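You operate a simulated robot arm through the tools that you are given. There is no shell and no other tool.

You run a simulated robot arm. Do the job below in one go: nothing can be reset, and whatever is moved stays where it is left.

TASK
Shut off the water, drain and uncouple the copper pipe, swing it clear.
Fine: red panel lever first, then open the blue panel lever before you loosen the brass nut; spill nothing; leave the blue panel lever shut and the green panel knob as it is.

Only the result counts: the job must be done as asked and must still hold three seconds after the hand-in. Knocking over, shifting, dropping, spilling or breaking anything else fails it.

THE ROBOT
A 7-joint arm with a two-finger parallel gripper, fixed in place. Base frame: the origin is on the floor under the middle of its stand, x ahead of it, y to its left, z up. Readings come in cm, rad, newtons and seconds.
It reaches about 137.2 cm from its shoulder. Its first joint turns from -2.601 to 2.601 rad. Payload 3.43 kg.
Tool frame: the origin (TCP) lies between the finger pads and is the grasp point; the fingertips stand 3 cm ahead of it; z points along the fingers, y is the line along which they close. Largest opening 9.4 cm; finger width 2.8, thickness 1; the body of the gripper, 5 by 9.6 cm, starts 5.5 cm behind the TCP.
Orientation is told as [roll, pitch, yaw] about the base's x, y, z axes, in that order, counted from this pose: with the fingers straight down and closing along the base's y, the tool's x points along the base's -x, its y along +y and its z along -z.

THE INTERFACE
- The arm moves only by the tool arm_command. Its argument "motion" is a list of rows, each an object of numbers (a shift or turn left out is 0, a gripper value left out holds the last): "x", "y", "z": the shift along the base's x, y, z in cm; "rx", "ry", "rz": the turn, a rotation vector about the base's x, y, z in rad; "hand": the opening, from 0 (shut) to 1 (fully open). In form: [{"x": .., "y": .., "z": .., "rx": .., "ry": .., "rz": .., "hand": ..}, ...]. A call has 1 to 20 rows; each row is the pose to reach, as a shift and turn from the pose commanded when the call began. A row lasts 0.2 s, in which the tool goes at most 5 cm and 0.15 rad; a call with a longer step from one row to the next is refused whole, and so is a gripper value outside its range. A pose out of reach is approached as far as the arm can. The call stops where the force on the tool passes 60 N (or 10 N more than at its start, if that is more) or the arm is blocked; 0.2 s more then pass. Each finger travels about 4.5 cm/s and halts on what it meets, pressing with about 25 N; the grip force reading is that of the motor and also rises with nothing between the fingers. The clock runs only during rows and for 0.2 s after the last one: add rows that repeat a pose to give the fingers time. It gives the time, the measured TCP pose, the force on the tool (base axes), the opening and the grip force at its end, in the units of the frame above (readings bear some noise), with the torque about the TCP (base axes, N m) and any sound that the robot's microphone picked up, and new pictures: "views" is both (left out), scene, wrist or none.
- Cameras (640 x 400 px; columns grow to the right, rows downward): "scene" is fixed at [5.52, 50.43, 112.63]; the picture's right is [-0.05, -1.00, 0.00], its down [-0.53, 0.03, -0.85] and it looks along [0.84, -0.05, -0.53] (base axes); focal length 314 px, centre (320, 200). "wrist" rides on the gripper at [7.6, 1.4, -10.2] in the tool frame; the picture's right is [-0.18, 0.98, 0.00], its down [-0.75, -0.14, -0.64] and it looks along [-0.63, -0.12, 0.77] (tool axes); focal length 243 px, centre (320, 200).
- point_at(camera, pixels): for up to 12 pixels [column, row] of the newest picture of that camera ("zoom" is the newest enlarged one), the place [x, y, z] in the base frame of the surface seen there, good to about 0.2 cm, but the place of the scene camera against the robot may be out by one fixed shift of up to 1.2 cm in any direction. The clock stands still meanwhile.
- zoom(camera, box): a new picture of the part [left, top, right, bottom] of that camera's present view, enlarged. The clock stands still meanwhile.
- job_done(): hands the job in; it is judged then, once.

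Unless the task says otherwise, let go and move clear before handing in.

The tools are called as name(argument=value, ...) on one line, values as JSON. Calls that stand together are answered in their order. arm_command: Moves the arm, as the interface text tells. Its arguments: {"type":"object","properties":{"motion":{"type":"array"},"views":{"type":"string","enum":["both","scene","wrist","none"]}},"required":["motion"]} The other tools are called the same way: point_at (camera, pixels) gives the place of the surface under pixels of a picture; zoom (camera, box) takes an enlarged picture of a part of a camera's view; job_done () hands the job in.

At the start:

```text
t: 0.0
tcp_pos: [66.64, 25.26, 97.2]
ee_rot: [0.0, -0.002, -0.001]
force: [0.2, 0.4, 0.3]
moment: [0.0, -0.01, 0.0]
opening: 9.41
grasp_force: 0.0
```

scene: 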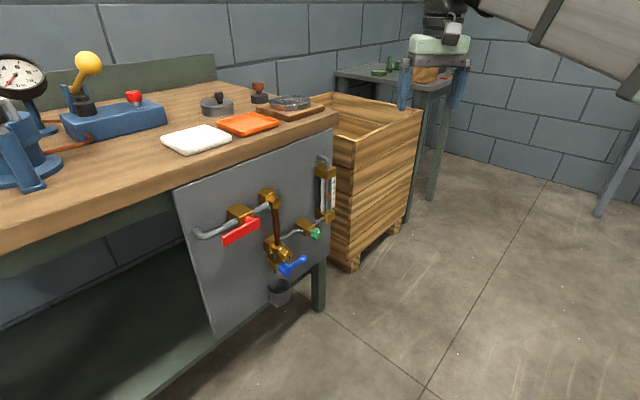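
wrist: 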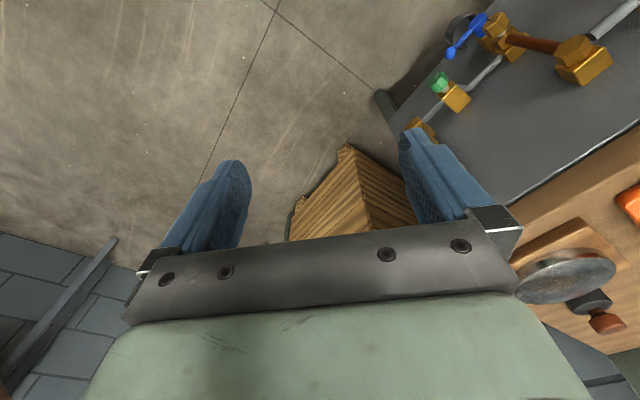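

The scene picture shows a grey panel with the red lever at about (240,232), the copper pipe at (273,220), the blue lever at (292,266) and the green knob at (315,233). I'll zoom in on the panel before I move anything.

zoom(camera="scene", box=[180, 150, 350, 310])

zoom(camera="wrist", box=[380, 0, 640, 160])

```text
2.50 times, centred on (265, 230) of scene
```

zoom: 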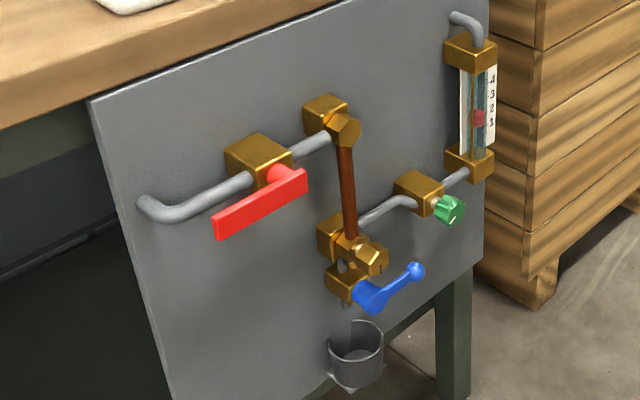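

```text
2.46 times, centred on (510, 80) of wrist
```

zoom: 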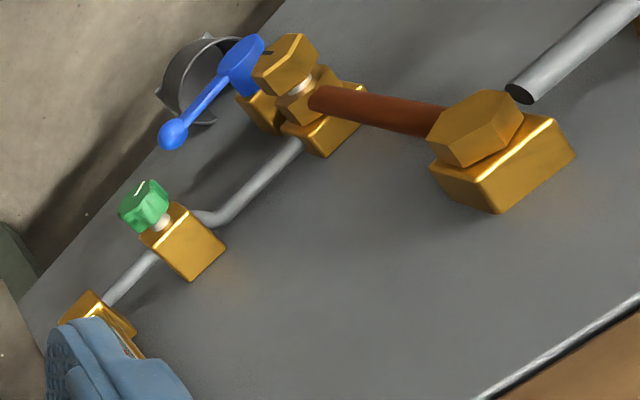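

The zooms show the whole water line: red lever along the upper pipe, a hex swivel at the top of the copper pipe, and a hex nut at its bottom above the blue drain lever and the cup. I'll measure the 3D positions of these parts.

point_at(camera="scene", pixels=[[195, 250], [230, 300], [310, 180], [300, 290], [240, 232], [227, 241], [258, 223], [270, 197], [273, 220], [278, 252], [292, 266], [304, 258]])

point_at(camera="zoom", pixels=[[285, 62], [297, 90], [235, 65], [205, 100], [172, 134], [320, 95], [430, 115], [475, 130], [500, 180], [145, 205], [185, 245], [230, 210]])

```text
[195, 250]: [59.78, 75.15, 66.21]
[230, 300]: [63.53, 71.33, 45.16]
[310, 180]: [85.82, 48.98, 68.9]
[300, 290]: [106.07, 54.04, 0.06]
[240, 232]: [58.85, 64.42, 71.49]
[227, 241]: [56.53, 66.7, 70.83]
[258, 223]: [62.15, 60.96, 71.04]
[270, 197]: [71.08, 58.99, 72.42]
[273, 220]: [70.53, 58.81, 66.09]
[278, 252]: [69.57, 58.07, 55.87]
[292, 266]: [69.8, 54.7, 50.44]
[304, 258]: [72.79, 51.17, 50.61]
```

```text
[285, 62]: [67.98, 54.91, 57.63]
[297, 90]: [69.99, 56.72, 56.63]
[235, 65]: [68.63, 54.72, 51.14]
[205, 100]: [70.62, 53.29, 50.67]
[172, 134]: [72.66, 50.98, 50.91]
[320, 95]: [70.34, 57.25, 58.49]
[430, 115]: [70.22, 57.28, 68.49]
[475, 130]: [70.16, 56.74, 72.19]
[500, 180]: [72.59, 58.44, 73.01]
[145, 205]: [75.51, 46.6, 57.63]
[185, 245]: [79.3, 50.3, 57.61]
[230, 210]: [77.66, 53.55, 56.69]
```

The panel seems to face the robot at roughly 45° (its points run along +x, −y). I'll sample bare panel points from both cameras to pin down its plane, and compare the two cameras to find the scene offset.

point_at(camera="scene", pixels=[[200, 210], [215, 270], [220, 320], [240, 280], [300, 205], [290, 190], [318, 255], [255, 265], [250, 180], [279, 290], [278, 284], [315, 233]])

point_at(camera="wrist", pixels=[[480, 130], [540, 110], [470, 80], [500, 160], [600, 100], [450, 52], [485, 18], [440, 82], [455, 97], [580, 55], [620, 15], [460, 30]])

zoom(camera="scene", box=[250, 180, 320, 224])

zoom(camera="scene", box=[250, 225, 330, 310])

```text
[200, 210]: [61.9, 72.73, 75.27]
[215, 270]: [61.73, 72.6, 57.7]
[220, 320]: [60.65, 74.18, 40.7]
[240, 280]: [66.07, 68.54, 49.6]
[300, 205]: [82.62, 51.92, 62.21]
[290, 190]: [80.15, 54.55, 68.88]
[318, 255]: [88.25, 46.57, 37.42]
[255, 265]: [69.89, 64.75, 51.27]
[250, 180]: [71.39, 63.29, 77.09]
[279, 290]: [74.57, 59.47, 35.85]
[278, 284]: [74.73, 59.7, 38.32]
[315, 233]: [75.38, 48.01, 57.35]
```

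```text
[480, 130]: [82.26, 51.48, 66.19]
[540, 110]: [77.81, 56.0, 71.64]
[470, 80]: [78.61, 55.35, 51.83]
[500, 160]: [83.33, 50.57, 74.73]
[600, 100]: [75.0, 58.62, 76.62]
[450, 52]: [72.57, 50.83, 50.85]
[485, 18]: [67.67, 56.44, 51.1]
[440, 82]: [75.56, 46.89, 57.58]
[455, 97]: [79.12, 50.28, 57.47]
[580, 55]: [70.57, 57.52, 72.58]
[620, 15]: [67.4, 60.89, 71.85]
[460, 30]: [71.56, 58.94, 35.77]
```

```text
9.09 times, centred on (285, 202) of scene
```

zoom: 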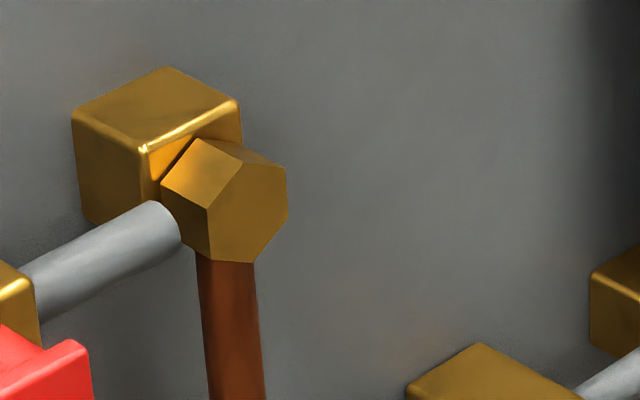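

```text
4.71 times, centred on (290, 268) of scene
```

zoom: 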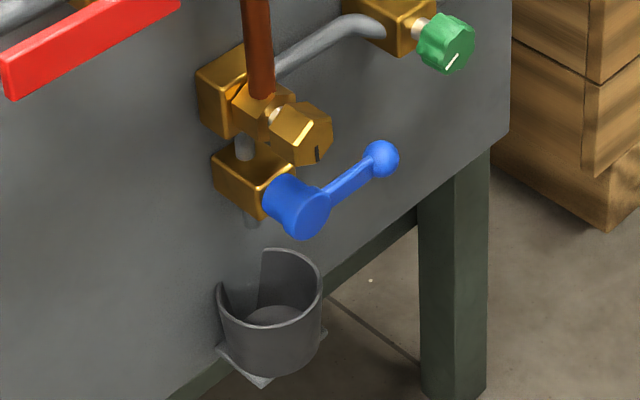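

Bare panel points give x+y ≈ 133.8 (wrist) and about 134.6 (scene), so the panel normal is at 45° and the scene camera reads about 0.6 cm too deep. Next I'll bring the gripper in front of the red lever, about 25 cm off the panel, with the fingers horizontal and closing vertically.

arm_command(motion=[{"x": -1.68, "y": 2.23, "z": -2.18, "rx": 0.1235, "ry": -0.0512, "rz": -0.0512, "hand": 1}, {"x": -3.37, "y": 4.47, "z": -4.37, "rx": 0.247, "ry": -0.1023, "rz": -0.1023}, {"x": -5.05, "y": 6.7, "z": -6.55, "rx": 0.3706, "ry": -0.1535, "rz": -0.1535}, {"x": -6.73, "y": 8.93, "z": -8.73, "rx": 0.4941, "ry": -0.2047, "rz": -0.2046}, {"x": -8.42, "y": 11.17, "z": -10.92, "rx": 0.6176, "ry": -0.2558, "rz": -0.2558}, {"x": -10.1, "y": 13.4, "z": -13.1, "rx": 0.7411, "ry": -0.307, "rz": -0.307}, {"x": -11.78, "y": 15.63, "z": -15.28, "rx": 0.8646, "ry": -0.3582, "rz": -0.3581}, {"x": -13.47, "y": 17.87, "z": -17.47, "rx": 0.9881, "ry": -0.4093, "rz": -0.4093}, {"x": -15.15, "y": 20.1, "z": -19.65, "rx": 1.1117, "ry": -0.4605, "rz": -0.4604}, {"x": -16.83, "y": 22.33, "z": -21.83, "rx": 1.2352, "ry": -0.5117, "rz": -0.5116}, {"x": -18.52, "y": 24.57, "z": -24.02, "rx": 1.3587, "ry": -0.5628, "rz": -0.5627}, {"x": -20.2, "y": 26.8, "z": -26.2, "rx": 1.4822, "ry": -0.614, "rz": -0.6139}, {"x": -20.2, "y": 26.8, "z": -26.2, "rx": 1.4822, "ry": -0.614, "rz": -0.6139}])

```text
t: 2.8
tcp_pos: [52.93, 46.61, 72.53]
ee_rot: [1.551, -0.001, -0.7]
force: [0.4, -0.8, 0.6]
moment: [0.03, 0.0, -0.03]
opening: 9.39
grasp_force: 0.1
out of reach, approached as far as the arm can: row 7, 8, 9, 10, 11, 12, 13
```

scene: 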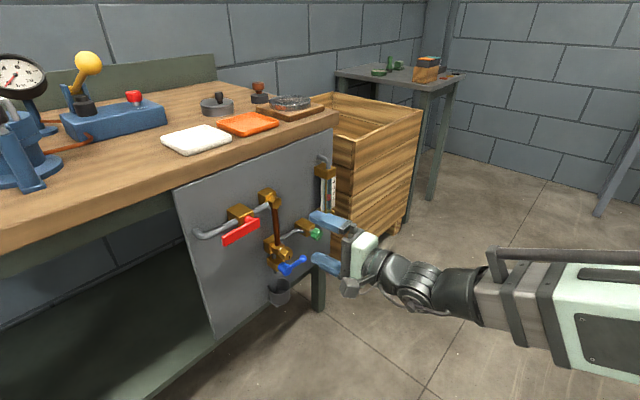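
wrist: 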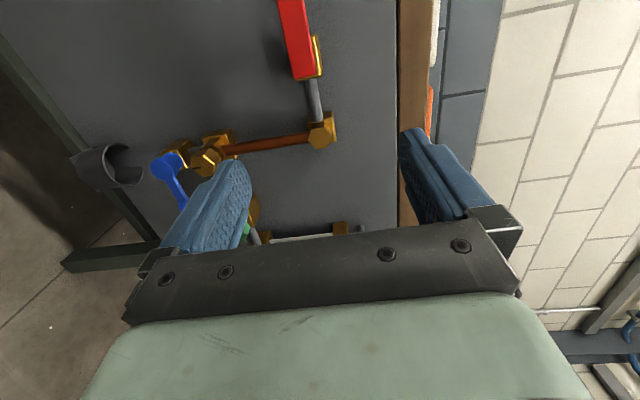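

The arm stopped at (52.9, 46.6, 72.5), short of the commanded spot, most likely because it was folding too close to its base. The wrist now faces the panel, so I'll zoom in on the red lever and the pipe.

zoom(camera="wrist", box=[140, 0, 400, 260])

point_at(camera="wrist", pixels=[[290, 30], [305, 72], [282, 3], [312, 40], [320, 60], [322, 132], [335, 128], [316, 100], [270, 145], [230, 148], [208, 165], [215, 150]])

```text
1.54 times, centred on (270, 130) of wrist
```

zoom: 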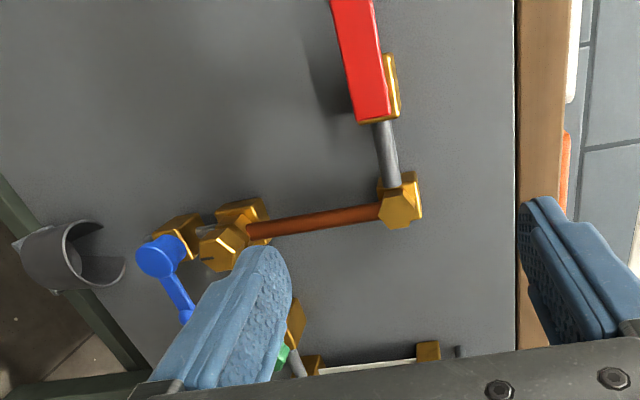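

```text
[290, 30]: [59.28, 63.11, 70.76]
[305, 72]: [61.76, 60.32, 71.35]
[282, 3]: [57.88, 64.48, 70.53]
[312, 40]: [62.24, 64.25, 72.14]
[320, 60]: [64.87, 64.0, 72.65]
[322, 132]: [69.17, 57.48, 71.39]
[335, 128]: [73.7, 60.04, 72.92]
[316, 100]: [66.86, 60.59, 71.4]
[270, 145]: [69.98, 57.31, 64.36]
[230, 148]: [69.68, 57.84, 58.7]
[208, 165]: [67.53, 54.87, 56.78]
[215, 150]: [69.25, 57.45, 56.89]
```

Red lever front face sits at about 8 cm from the panel, running from u ≈ −7.5 (tip) to +1 (hub end) at z ≈ 71. I'll make one small move to learn whether commands count from the actual pose or from the refused one.

arm_command(motion=[{"y": 2.5}, {"y": 4.0}], views="none")

```text
t: 3.4
tcp_pos: [54.08, 49.7, 72.68]
ee_rot: [1.547, 0.002, -0.685]
force: [-0.4, 0.1, 0.7]
moment: [0.0, 0.01, -0.02]
opening: 9.4
grasp_force: 0.0
out of reach, approached as far as the arm can: row 1, 2
```

That move was also only partly reached, so a joint limit resists motion to the left. A clean +x step back into the reachable region, still 16 cm clear of the panel, will show which reference applies.

arm_command(motion=[{"x": 3.5}, {"x": 7.0}, {"x": 7.0}], views="both")

```text
t: 4.2
tcp_pos: [61.08, 49.99, 72.77]
ee_rot: [1.553, 0.0, -0.702]
force: [-0.4, -0.2, 0.1]
moment: [0.0, 0.0, -0.02]
opening: 9.41
grasp_force: 0.1
```

scene: 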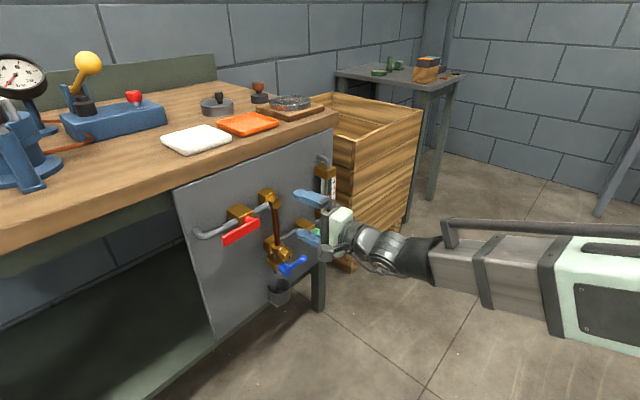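
wrist: 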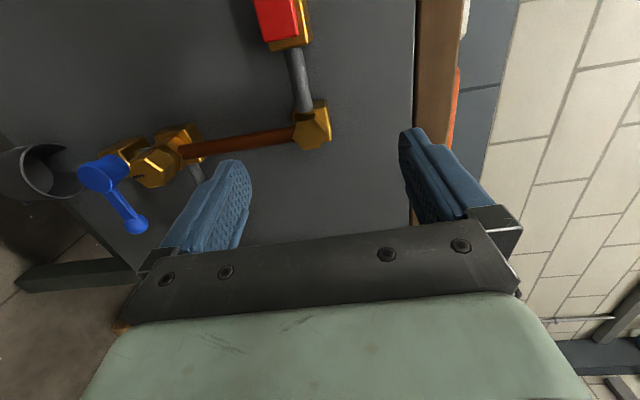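

Commands count from the pose actually reached, now (61.1, 50.0, 72.8). I'll correct the yaw to −0.785 and slide left in front of the red lever at about 16 cm from the panel.

arm_command(motion=[{"x": -1.6, "y": 1.6, "z": -0.3, "rz": -0.02}, {"x": -3.2, "y": 3.2, "z": -0.6, "rz": -0.04}, {"x": -4.8, "y": 4.8, "z": -0.9, "rz": -0.06}, {"x": -6.5, "y": 6.5, "z": -1.2, "rz": -0.083}, {"x": -8.0, "y": 8.0, "z": -1.5, "rz": -0.083}, {"x": -9.7, "y": 9.7, "z": -1.7, "rz": -0.083}, {"x": -9.7, "y": 9.7, "z": -1.7, "rz": -0.083}], views="both")

```text
t: 5.8
tcp_pos: [57.63, 54.6, 72.54]
ee_rot: [1.528, 0.004, -0.686]
force: [0.5, 0.4, 0.0]
moment: [0.0, -0.01, -0.01]
opening: 9.41
grasp_force: 0.1
out of reach, approached as far as the arm can: row 2, 3, 4, 5, 6, 7
```

scene: 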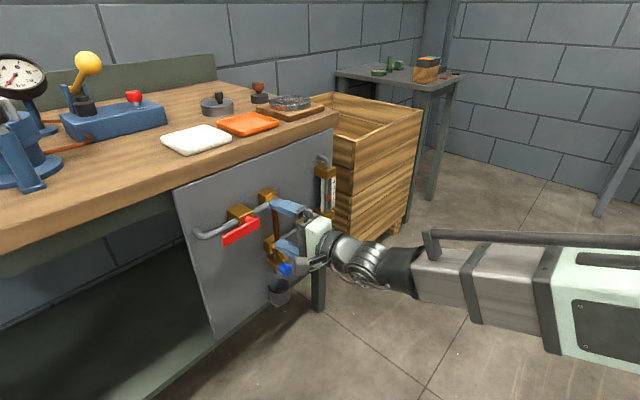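
wrist: 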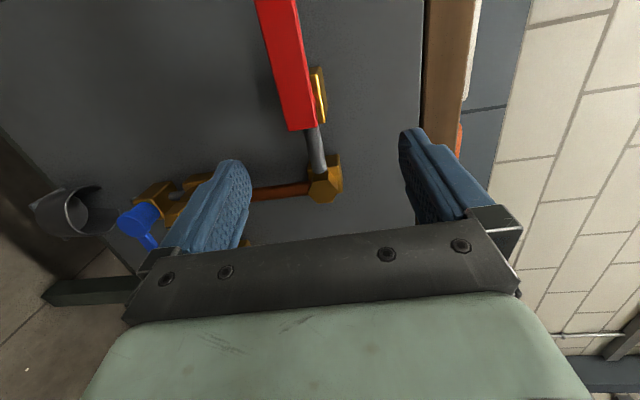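

It stuck again at (57.6, 54.6, 72.5) with the tool axis about 6° off the panel normal, so some wrist bend is at its limit. I'll measure where the forearm sits to understand the arm's posture.

point_at(camera="scene", pixels=[[630, 300], [580, 300], [500, 285], [440, 270], [400, 268], [360, 265], [345, 250], [320, 240], [600, 232], [430, 238]])

point_at(camera="wrist", pixels=[[280, 40], [297, 120], [262, 5], [310, 85], [324, 185], [300, 95], [270, 50], [295, 30]])

```text
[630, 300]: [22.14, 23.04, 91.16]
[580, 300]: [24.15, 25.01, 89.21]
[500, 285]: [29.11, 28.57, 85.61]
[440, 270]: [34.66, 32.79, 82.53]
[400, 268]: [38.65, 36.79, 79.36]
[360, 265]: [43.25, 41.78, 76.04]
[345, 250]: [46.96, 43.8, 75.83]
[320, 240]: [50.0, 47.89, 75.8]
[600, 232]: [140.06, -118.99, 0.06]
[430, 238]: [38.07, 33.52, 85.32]
```

```text
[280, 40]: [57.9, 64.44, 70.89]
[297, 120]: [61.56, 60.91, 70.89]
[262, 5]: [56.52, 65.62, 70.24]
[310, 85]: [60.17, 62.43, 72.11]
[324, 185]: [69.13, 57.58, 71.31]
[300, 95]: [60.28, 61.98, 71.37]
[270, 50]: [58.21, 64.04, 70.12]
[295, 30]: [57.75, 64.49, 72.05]
```

The forearm slopes about 28° down along the 45° azimuth, so a level tool bends the wrist up to its limit; tilting the tool slightly down should free it. I'll look closely at the red lever and its hub before planning the push.

zoom(camera="scene", box=[195, 185, 285, 260])

zoom(camera="wrist", box=[230, 0, 390, 100])

```text
5.33 times, centred on (240, 222) of scene
```

zoom: 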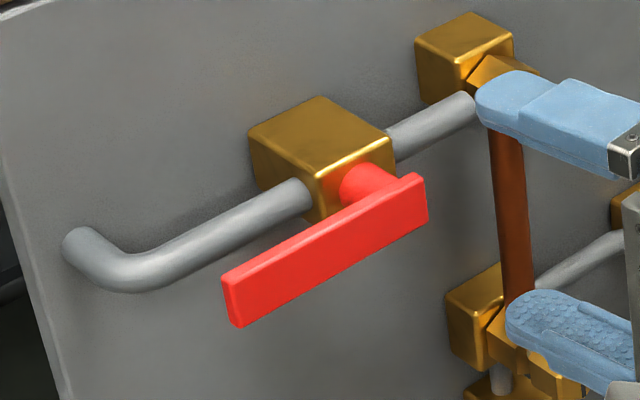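

```text
4.00 times, centred on (310, 50) of wrist
```

zoom: 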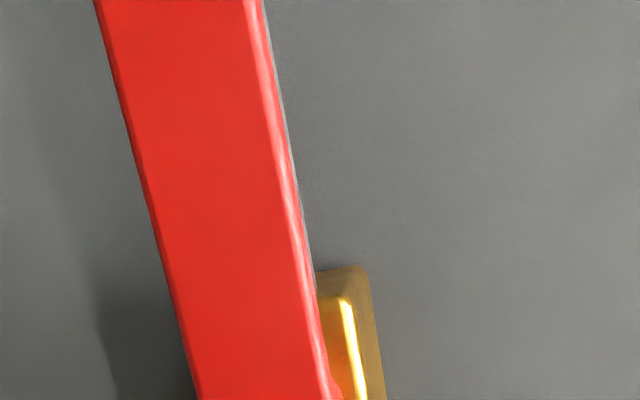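

The bar is about 2 cm tall and its hub sits near its right end, in front of the brass block. I'll get the block edges, the bar ends and the tips of my own fingers as seen by the scene camera to pin the offset down.

point_at(camera="scene", pixels=[[244, 208], [241, 217], [252, 213], [248, 217], [224, 243], [222, 236], [258, 222], [257, 218], [240, 233], [216, 228], [284, 205], [285, 250]])

point_at(camera="wrist", pixels=[[235, 165], [410, 135], [230, 200], [420, 170], [300, 128], [319, 120], [322, 90], [316, 150]])

```text
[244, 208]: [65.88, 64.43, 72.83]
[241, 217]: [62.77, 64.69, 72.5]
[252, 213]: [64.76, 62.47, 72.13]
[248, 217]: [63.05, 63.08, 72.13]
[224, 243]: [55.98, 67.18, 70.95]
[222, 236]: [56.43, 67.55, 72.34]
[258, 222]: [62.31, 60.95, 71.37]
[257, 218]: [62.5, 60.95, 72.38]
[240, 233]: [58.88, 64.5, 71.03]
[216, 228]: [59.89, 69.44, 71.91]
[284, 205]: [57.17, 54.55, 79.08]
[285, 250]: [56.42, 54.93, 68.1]
```

```text
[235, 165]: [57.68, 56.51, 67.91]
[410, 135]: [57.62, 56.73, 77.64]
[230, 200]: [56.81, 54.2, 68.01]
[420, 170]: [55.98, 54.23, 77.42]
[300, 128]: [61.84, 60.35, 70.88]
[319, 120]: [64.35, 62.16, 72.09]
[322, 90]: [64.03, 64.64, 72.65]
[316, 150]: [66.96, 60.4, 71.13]
```

The lever pivot is at about u = 0.1, z = 71.1, and its tip is 8 cm to the left. I'll close the fingers, tilt the tool about 23° down and pre-position below and left of the lever, 16 cm off the panel.

arm_command(motion=[{"x": 0, "y": 0, "z": -1.0, "rx": -0.09, "ry": 0.09, "rz": 0, "hand": 0}, {"x": -1.0, "y": 0.8, "z": -2.0, "rx": -0.18, "ry": 0.18, "rz": -0.03}, {"x": -2.5, "y": 2.0, "z": -3.5, "rx": -0.26, "ry": 0.26, "rz": -0.06}, {"x": -4.0, "y": 3.3, "z": -5.0, "rx": -0.283, "ry": 0.283, "rz": -0.08}, {"x": -5.9, "y": 4.8, "z": -6.5, "rx": -0.283, "ry": 0.283, "rz": -0.1}, {"x": -5.9, "y": 4.8, "z": -6.5, "rx": -0.283, "ry": 0.283, "rz": -0.1}, {"x": -5.9, "y": 4.8, "z": -6.5, "rx": -0.283, "ry": 0.283, "rz": -0.1}])

```text
t: 7.4
tcp_pos: [51.75, 59.36, 66.06]
ee_rot: [1.127, 0.022, -0.793]
force: [-0.2, 0.2, -0.8]
moment: [0.02, 0.0, -0.02]
opening: 0.0
grasp_force: 25.5
```

scene: 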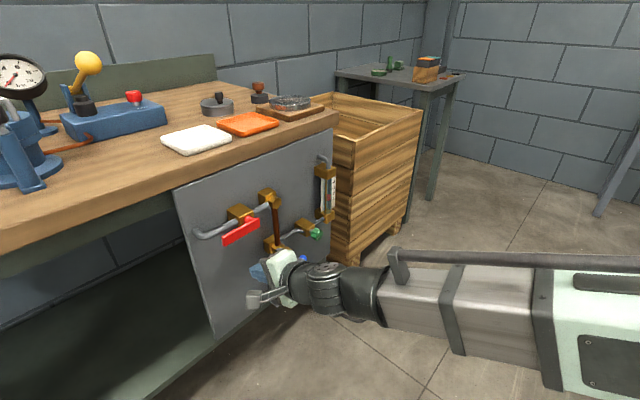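
wrist: 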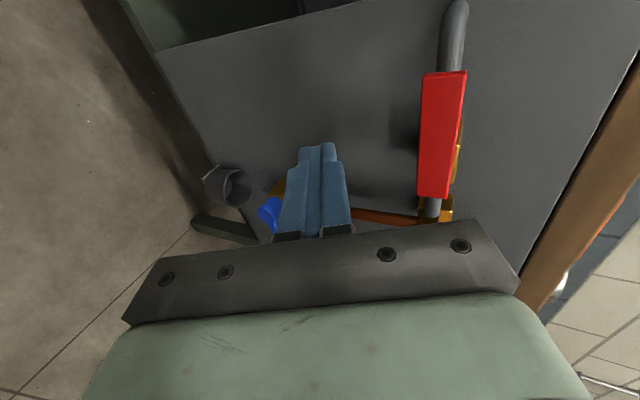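

The tilted pose was reached with no limit at (51.75, 59.36, 66.06), and the wrist now sees the whole red lever from (445,75) to (435,195). I'll measure its ends and edges before pushing.

point_at(camera="wrist", pixels=[[445, 76], [434, 194], [441, 130], [424, 130], [456, 130], [465, 76], [458, 160], [453, 210], [432, 208], [424, 215], [318, 150], [315, 160]])

zoom(camera="wrist", box=[370, 30, 510, 240])

```text
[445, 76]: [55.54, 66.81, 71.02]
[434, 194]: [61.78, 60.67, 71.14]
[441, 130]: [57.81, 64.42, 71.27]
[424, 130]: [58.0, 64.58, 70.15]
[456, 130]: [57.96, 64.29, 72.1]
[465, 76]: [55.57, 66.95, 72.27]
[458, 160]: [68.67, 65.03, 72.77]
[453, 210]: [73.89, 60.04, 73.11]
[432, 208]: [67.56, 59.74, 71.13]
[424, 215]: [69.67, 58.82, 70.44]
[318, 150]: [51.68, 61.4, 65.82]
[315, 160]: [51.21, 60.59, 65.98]
```

```text
1.90 times, centred on (440, 135) of wrist
```

zoom: 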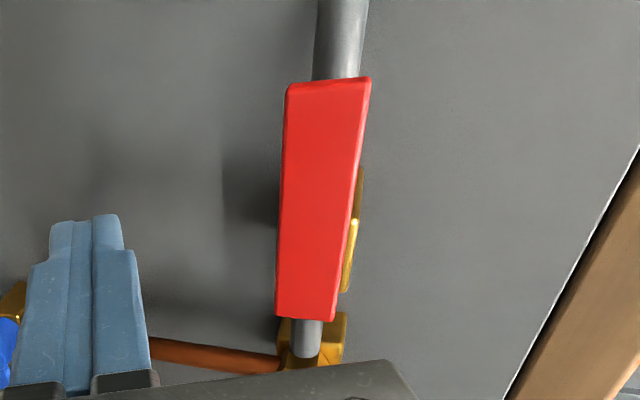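

Bar spans u = −8.0 to +0.8, z = 70.05–72.2, front face 8.15 cm off the panel. I'll slide the closed fingers in underneath it near the tip, then nudge up gently to feel whether it turns that way.

arm_command(motion=[{"x": 2.77, "y": 2.77}, {"x": 5.54, "y": 5.54}, {"x": 5.54, "y": 5.54, "z": 1.2}, {"x": 5.54, "y": 5.54, "z": 2.2}, {"x": 5.54, "y": 5.54, "z": 2.8}, {"x": 5.54, "y": 5.54, "z": 3.2}])

```text
t: 8.8
tcp_pos: [57.19, 64.97, 69.2]
ee_rot: [1.126, 0.023, -0.793]
force: [-4.3, 0.5, -2.7]
moment: [0.02, -0.02, -0.04]
opening: 0.0
grasp_force: 24.6
```

scene: 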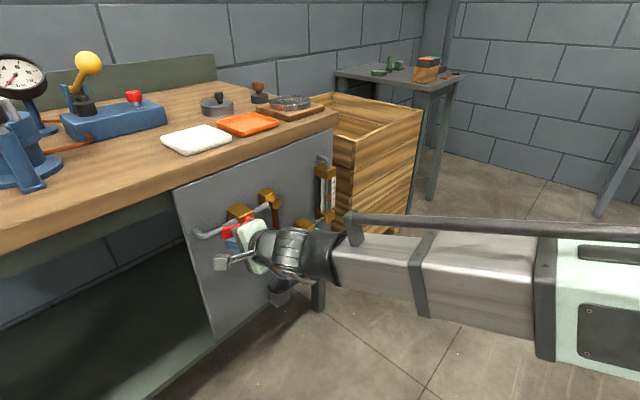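
wrist: 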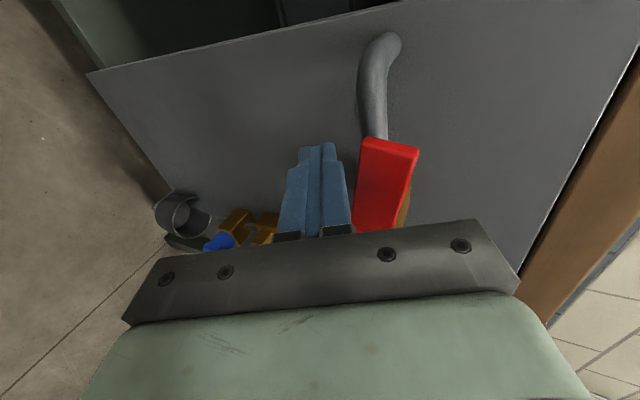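

Light contact now (force −4.3, 0.5, −2.7), with the fingers right under the bar. I'll push up about 1 cm more and see whether it yields.

arm_command(motion=[{"z": 0.3, "x": -0.05, "y": 0.05}, {"z": 0.6, "x": -0.12, "y": 0.12}, {"z": 0.9, "x": -0.2, "y": 0.2}])

```text
t: 9.6
tcp_pos: [57.14, 65.22, 70.19]
ee_rot: [1.127, 0.022, -0.792]
force: [0.4, -0.4, -1.0]
moment: [-0.01, -0.01, -0.01]
opening: 0.01
grasp_force: 24.6
```

scene: 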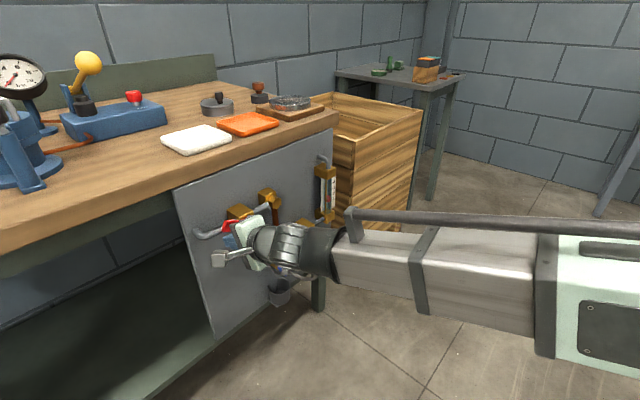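
wrist: 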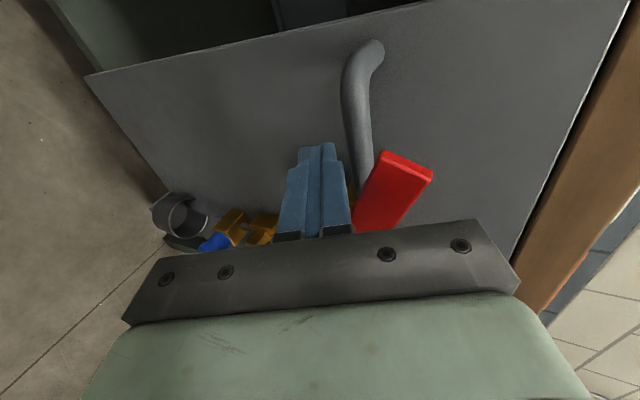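

The bar clearly swung upward, with its tip now at (408,165) and hardly any force. I'll follow the arc up to about 80°.

arm_command(motion=[{"x": -0.19, "y": 0.19, "z": 0.7}, {"x": -0.23, "y": 0.23, "z": 1.4}, {"x": -0.18, "y": 0.18, "z": 2.1}, {"x": -0.07, "y": 0.07, "z": 2.9}, {"x": 0.13, "y": -0.13, "z": 3.6}, {"x": 0.42, "y": -0.42, "z": 4.35}, {"x": 0.8, "y": -0.8, "z": 5.0}, {"x": 1.24, "y": -1.24, "z": 5.6}, {"x": 1.77, "y": -1.77, "z": 6.1}])

```text
t: 11.6
tcp_pos: [58.69, 63.45, 76.29]
ee_rot: [1.126, 0.022, -0.793]
force: [-0.9, 0.6, 0.8]
moment: [-0.01, -0.01, -0.02]
opening: 0.01
grasp_force: 25.3
```

scene: 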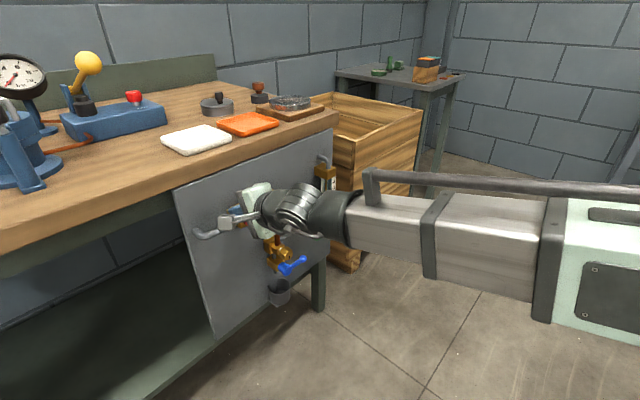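
wrist: 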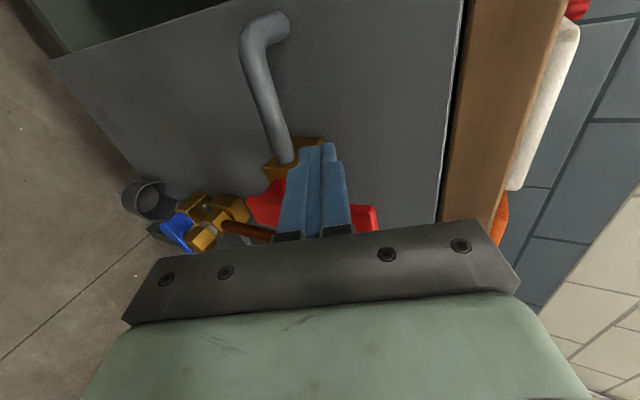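

The bar is nearly upright behind the fingers, still with no resistance. I'll push on to the right in small steps until I feel the stop.

arm_command(motion=[{"x": 0.2, "y": -0.2, "z": 0.2}, {"x": 0.4, "y": -0.4, "z": 0.4}, {"x": 0.6, "y": -0.6, "z": 0.4}, {"x": 0.8, "y": -0.8, "z": 0.4}])

```text
t: 12.6
tcp_pos: [59.3, 62.75, 76.96]
ee_rot: [1.129, 0.022, -0.79]
force: [-27.4, 33.4, -2.4]
moment: [-0.23, -0.17, 0.19]
opening: 0.0
grasp_force: 24.9
```

scene: 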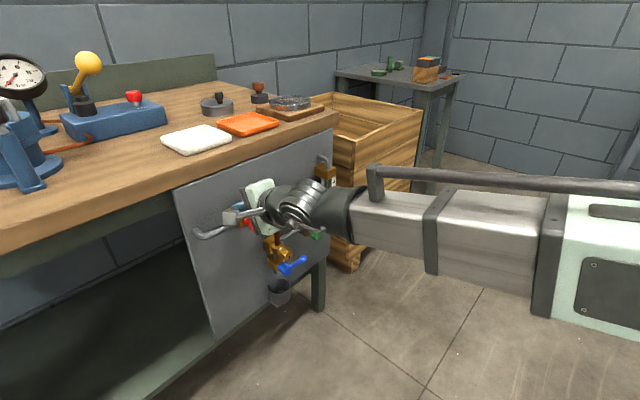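
wrist: 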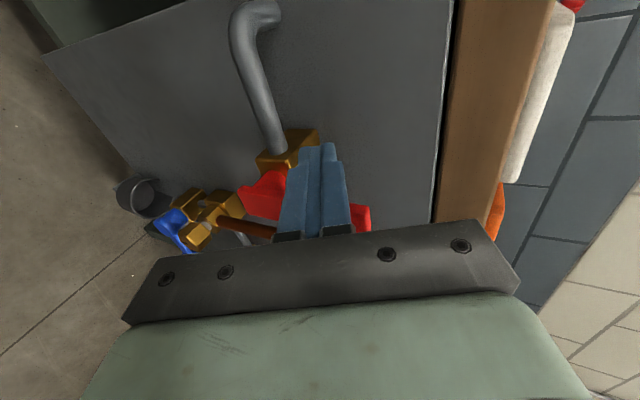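

The force jumped to about 43 N along −u just as the geometry gives 90°, so the red lever is at its stop. I'll back off left, then withdraw from the panel and look at it.

arm_command(motion=[{"x": -1.0, "y": 1.0}, {"x": -1.8, "y": 1.8}, {"x": -3.8, "y": -0.2}, {"x": -6.5, "y": -2.9}, {"x": -8.5, "y": -4.9}, {"x": -8.5, "y": -4.9}])

```text
t: 14.0
tcp_pos: [51.11, 57.66, 76.73]
ee_rot: [1.128, 0.021, -0.792]
force: [0.4, -0.7, 0.2]
moment: [-0.01, 0.01, 0.0]
opening: 0.01
grasp_force: 25.0
```

scene: 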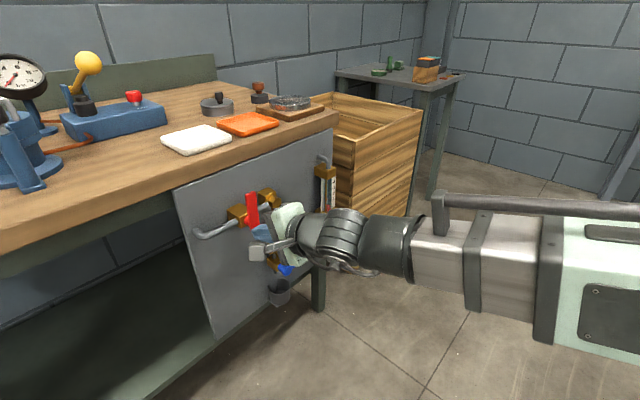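
wrist: 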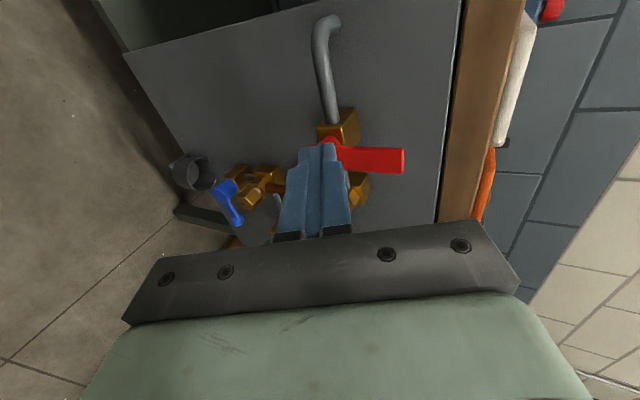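

The red lever now stands upright at (251,207), fully shut. I'll check the sight glass and the lower fittings before I go to the blue lever.

zoom(camera="scene", box=[295, 145, 355, 225])

zoom(camera="wrist", box=[150, 110, 410, 270])

```text
5.00 times, centred on (325, 185) of scene
```

zoom: 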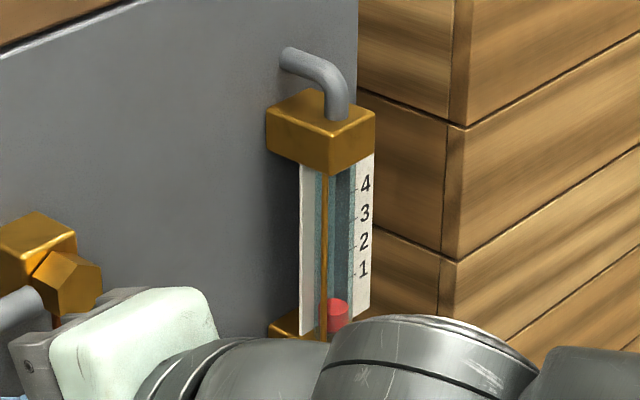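

```text
2.46 times, centred on (280, 190) of wrist
```

zoom: 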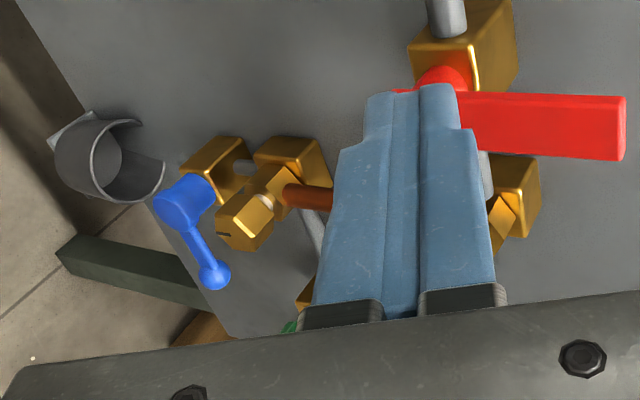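

The float in the sight glass has dropped to the bottom, so the flow has stopped. I'll measure the blue lever, nut and cup from this wrist zoom before going down there.

point_at(camera="zoom", pixels=[[180, 198], [195, 240], [215, 275], [160, 205], [205, 200], [245, 225], [265, 205], [240, 245], [95, 155], [125, 125], [150, 190], [290, 150]])

point_at(camera="scene", pixels=[[287, 272], [279, 268], [270, 284], [288, 288], [270, 297], [287, 300], [279, 306], [316, 233]])

```text
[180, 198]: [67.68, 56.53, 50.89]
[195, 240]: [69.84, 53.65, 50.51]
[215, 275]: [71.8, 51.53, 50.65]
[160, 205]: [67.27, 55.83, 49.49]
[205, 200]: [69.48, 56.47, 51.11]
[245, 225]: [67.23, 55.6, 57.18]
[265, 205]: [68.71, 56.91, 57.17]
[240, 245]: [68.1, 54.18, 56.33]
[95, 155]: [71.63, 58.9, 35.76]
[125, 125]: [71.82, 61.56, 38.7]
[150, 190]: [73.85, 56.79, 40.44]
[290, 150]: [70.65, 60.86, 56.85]
```

```text
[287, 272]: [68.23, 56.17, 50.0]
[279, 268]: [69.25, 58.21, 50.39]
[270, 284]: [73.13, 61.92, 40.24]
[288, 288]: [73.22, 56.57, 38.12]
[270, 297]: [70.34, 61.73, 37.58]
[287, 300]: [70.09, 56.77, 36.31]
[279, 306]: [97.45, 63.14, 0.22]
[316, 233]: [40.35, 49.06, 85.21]
```

The blue lever's hub is near u ≈ 8.9, z ≈ 50.8, with the ball end out to u ≈ 15 and the cup rim at z ≈ 40.4 below. The nut blocks it from turning up, so I'll move above the arm at a safe distance and plan to press it down.

arm_command(motion=[{"x": 2.05, "y": -2.05, "z": -3.45}, {"x": 4.1, "y": -4.1, "z": -6.9}, {"x": 6.15, "y": -6.15, "z": -10.35}, {"x": 8.2, "y": -8.2, "z": -13.8}, {"x": 10.25, "y": -10.25, "z": -17.25}, {"x": 12.3, "y": -12.3, "z": -20.7}, {"x": 12.3, "y": -12.3, "z": -20.7}])

```text
t: 15.6
tcp_pos: [63.42, 45.5, 56.12]
ee_rot: [1.127, 0.024, -0.792]
force: [-0.6, -0.2, 0.1]
moment: [-0.03, 0.0, 0.01]
opening: 0.01
grasp_force: 25.1
```

scene: 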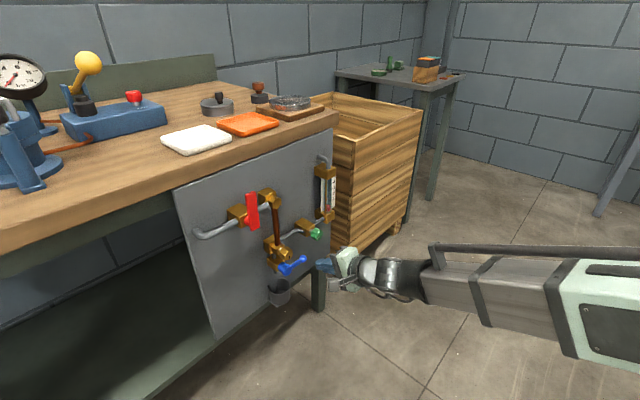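
wrist: 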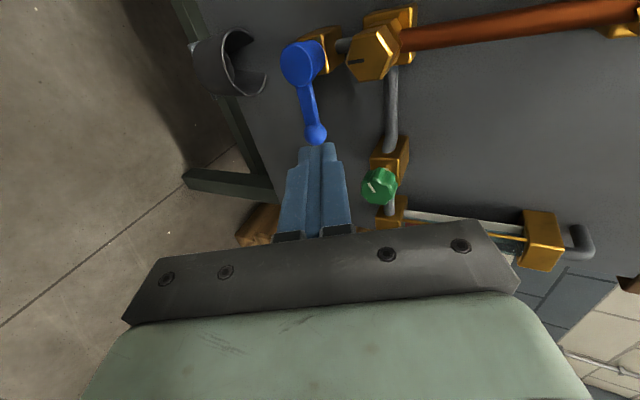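

Pose reached, with a clear view: blue hub (302,62), ball (315,130), nut (372,52), green knob (379,186). I'll zoom and measure these precisely.

zoom(camera="wrist", box=[180, 0, 440, 160])

point_at(camera="wrist", pixels=[[302, 62], [290, 62], [302, 48], [317, 62], [309, 105], [315, 132], [322, 132], [372, 52], [366, 60], [379, 186], [240, 35], [265, 85]])

```text
2.46 times, centred on (310, 80) of wrist
```

zoom: 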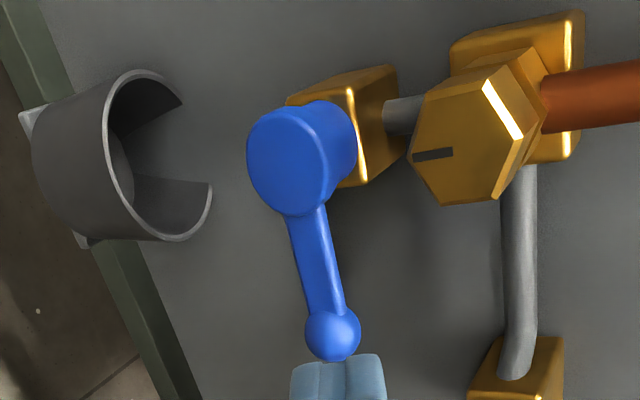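

```text
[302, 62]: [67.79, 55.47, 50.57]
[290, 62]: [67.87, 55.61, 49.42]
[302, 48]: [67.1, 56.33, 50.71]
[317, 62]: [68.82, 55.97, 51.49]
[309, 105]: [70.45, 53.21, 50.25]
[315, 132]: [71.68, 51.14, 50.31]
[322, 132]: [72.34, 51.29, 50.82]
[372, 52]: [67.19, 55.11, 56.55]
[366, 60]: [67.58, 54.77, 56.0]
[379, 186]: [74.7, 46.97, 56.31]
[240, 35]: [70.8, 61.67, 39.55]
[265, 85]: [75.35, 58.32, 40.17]
```

The hub centre is u ≈ 8.75, z ≈ 50.45, and the nut carries an index mark pointing down. I'll slide in above the blue arm at u ≈ 13.2 and press gently down to feel whether it turns.

arm_command(motion=[{"x": 0.35, "y": -0.35, "z": -1.9}, {"x": 2.475, "y": 1.768, "z": -1.9}, {"x": 4.596, "y": 3.889, "z": -1.9}, {"x": 6.703, "y": 5.996, "z": -1.9}, {"x": 6.703, "y": 5.996, "z": -2.8}, {"x": 6.703, "y": 5.996, "z": -3.4}, {"x": 6.703, "y": 5.996, "z": -3.8}, {"x": 6.703, "y": 5.996, "z": -4.1}])

```text
t: 17.4
tcp_pos: [70.16, 51.44, 51.82]
ee_rot: [1.126, 0.023, -0.793]
force: [5.1, -0.7, 1.1]
moment: [0.03, -0.12, -0.14]
opening: 0.0
grasp_force: 24.7
```

scene: 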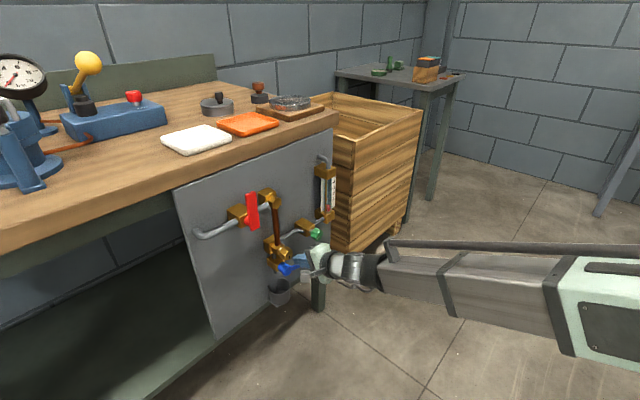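
wrist: 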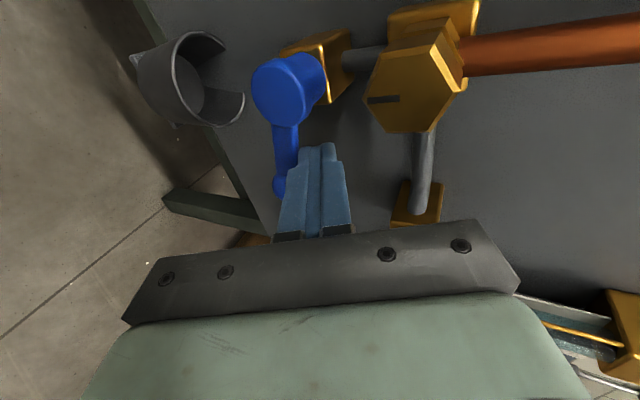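

The fingers now sit against the top of the blue arm with about 5 N. I'll press 1 cm further and check for movement.

arm_command(motion=[{"x": 0.05, "y": -0.05, "z": -0.35}, {"x": 0.1, "y": -0.1, "z": -0.7}, {"x": 0.1, "y": -0.1, "z": -1.0}])

```text
t: 18.2
tcp_pos: [70.0, 51.29, 50.87]
ee_rot: [1.127, 0.022, -0.793]
force: [-0.4, 0.8, 0.5]
moment: [0.05, 0.0, 0.01]
opening: 0.0
grasp_force: 25.3
```

scene: 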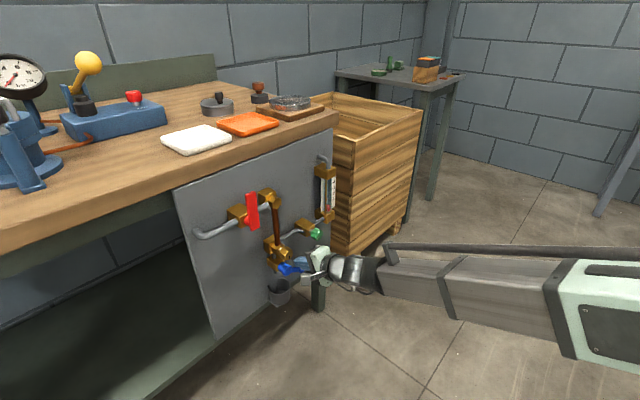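
wrist: 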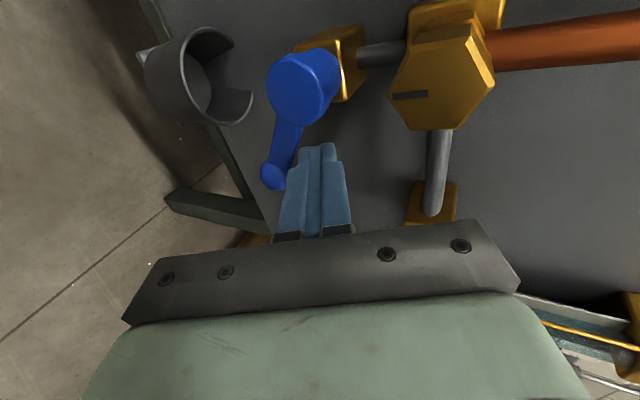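

The ball swung down to (275,175) with almost no force, so this is the opening direction. I'll follow the arc to about 80°.

arm_command(motion=[{"x": 0.0, "y": 0.0, "z": -0.6}, {"x": -0.06, "y": 0.06, "z": -1.13}, {"x": -0.21, "y": 0.21, "z": -1.65}, {"x": -0.42, "y": 0.42, "z": -2.25}, {"x": -0.71, "y": 0.71, "z": -2.75}, {"x": -1.04, "y": 1.04, "z": -3.2}, {"x": -1.45, "y": 1.45, "z": -3.6}])

```text
t: 19.8
tcp_pos: [68.62, 52.87, 47.22]
ee_rot: [1.127, 0.023, -0.792]
force: [0.7, 0.6, 0.2]
moment: [0.0, 0.0, 0.0]
opening: 0.0
grasp_force: 24.9
```

scene: 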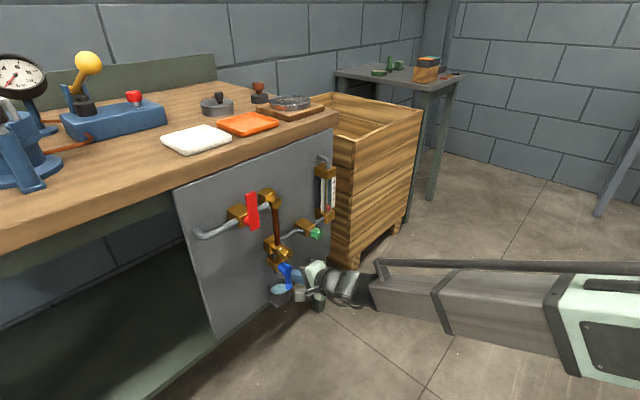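
wrist: 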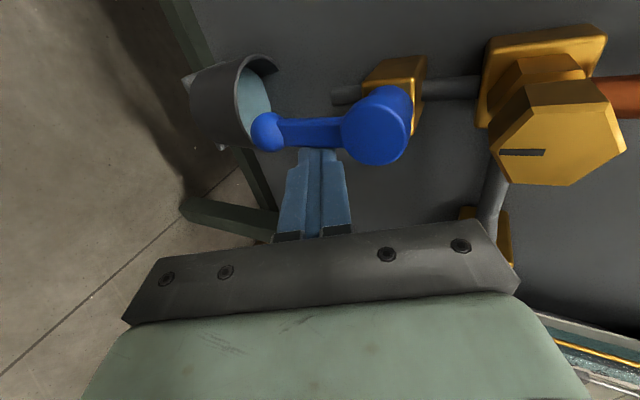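

Water is now visible in the cup at (255,100), so the pipe is draining. I'll push the last few degrees to the stop.

arm_command(motion=[{"x": -0.2, "y": 0.2, "z": -0.2}, {"x": -0.4, "y": 0.4, "z": -0.3}, {"x": -0.6, "y": 0.6, "z": -0.3}, {"x": -0.75, "y": 0.75, "z": -0.3}])

```text
t: 20.6
tcp_pos: [68.5, 52.85, 47.12]
ee_rot: [1.123, 0.028, -0.805]
force: [10.8, -12.2, 3.7]
moment: [-0.16, -0.01, -0.22]
opening: 0.0
grasp_force: 24.6
stopped in row 3: the force on the tool passed its limit at 66 N (the readings are from after the stop); the commanded pose is now the measured one
```

scene: 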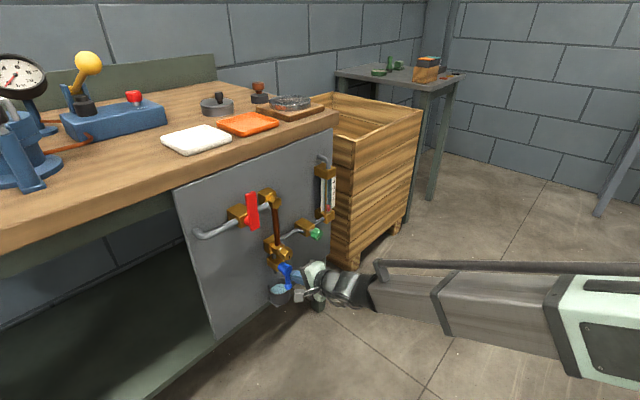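
wrist: 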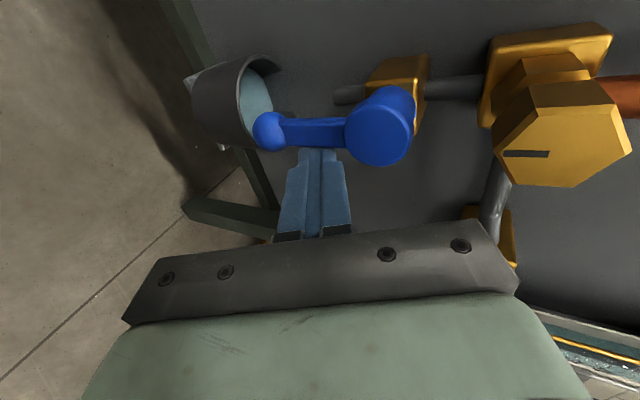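

The push was stopped at 66 N with the blue arm pointing straight down, so it is against its stop. I'll ease off to the right, back away, and check the cup level.

arm_command(motion=[{"x": 0.8, "y": -0.8}, {"x": 1.4, "y": -1.4}, {"x": -1.4, "y": -4.2}, {"x": -4.2, "y": -7.0}, {"x": -6.0, "y": -8.8}, {"x": -6.0, "y": -8.8}])

```text
t: 22.0
tcp_pos: [62.51, 44.1, 47.25]
ee_rot: [1.126, 0.024, -0.802]
force: [0.0, 0.7, 0.1]
moment: [-0.02, -0.01, 0.01]
opening: 0.01
grasp_force: 25.2
```

scene: 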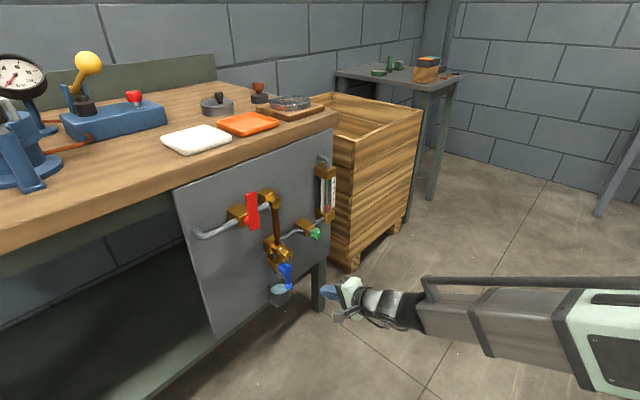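
wrist: 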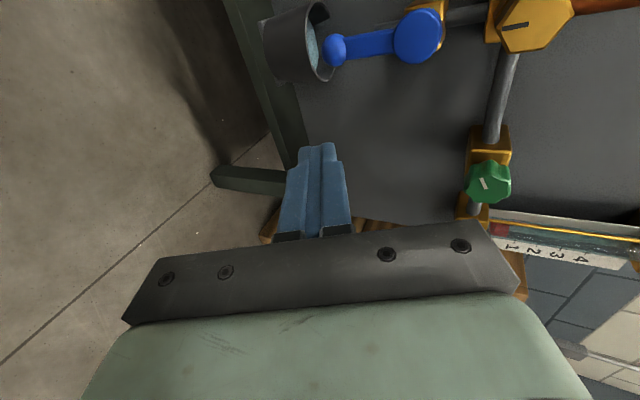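

zoom(camera="scene", box=[250, 225, 330, 310])

zoom(camera="wrist", box=[240, 0, 400, 100])

zoom(camera="wrist", box=[430, 0, 640, 130])

```text
4.71 times, centred on (290, 268) of scene
```

zoom: 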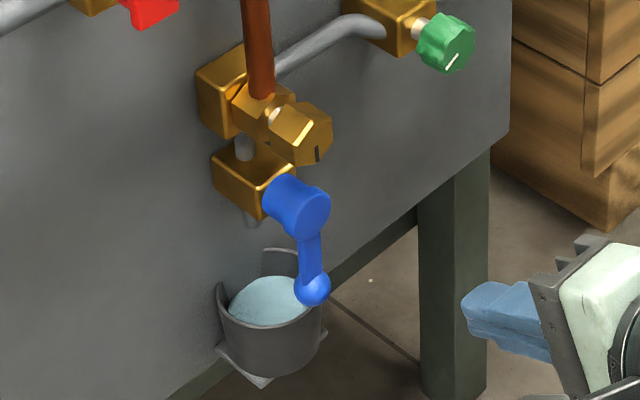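

```text
4.00 times, centred on (320, 50) of wrist
```

zoom: 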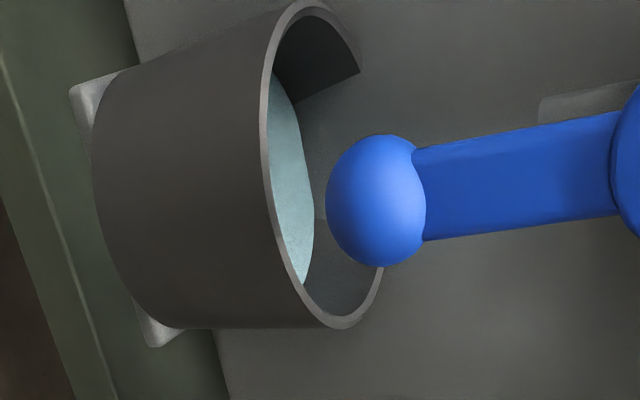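

```text
3.05 times, centred on (535, 65) of wrist
```

zoom: 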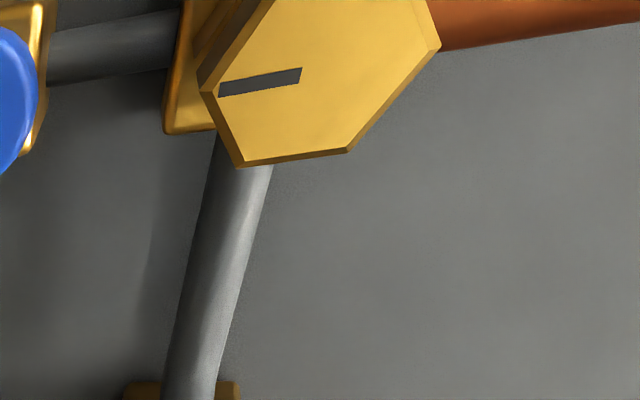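

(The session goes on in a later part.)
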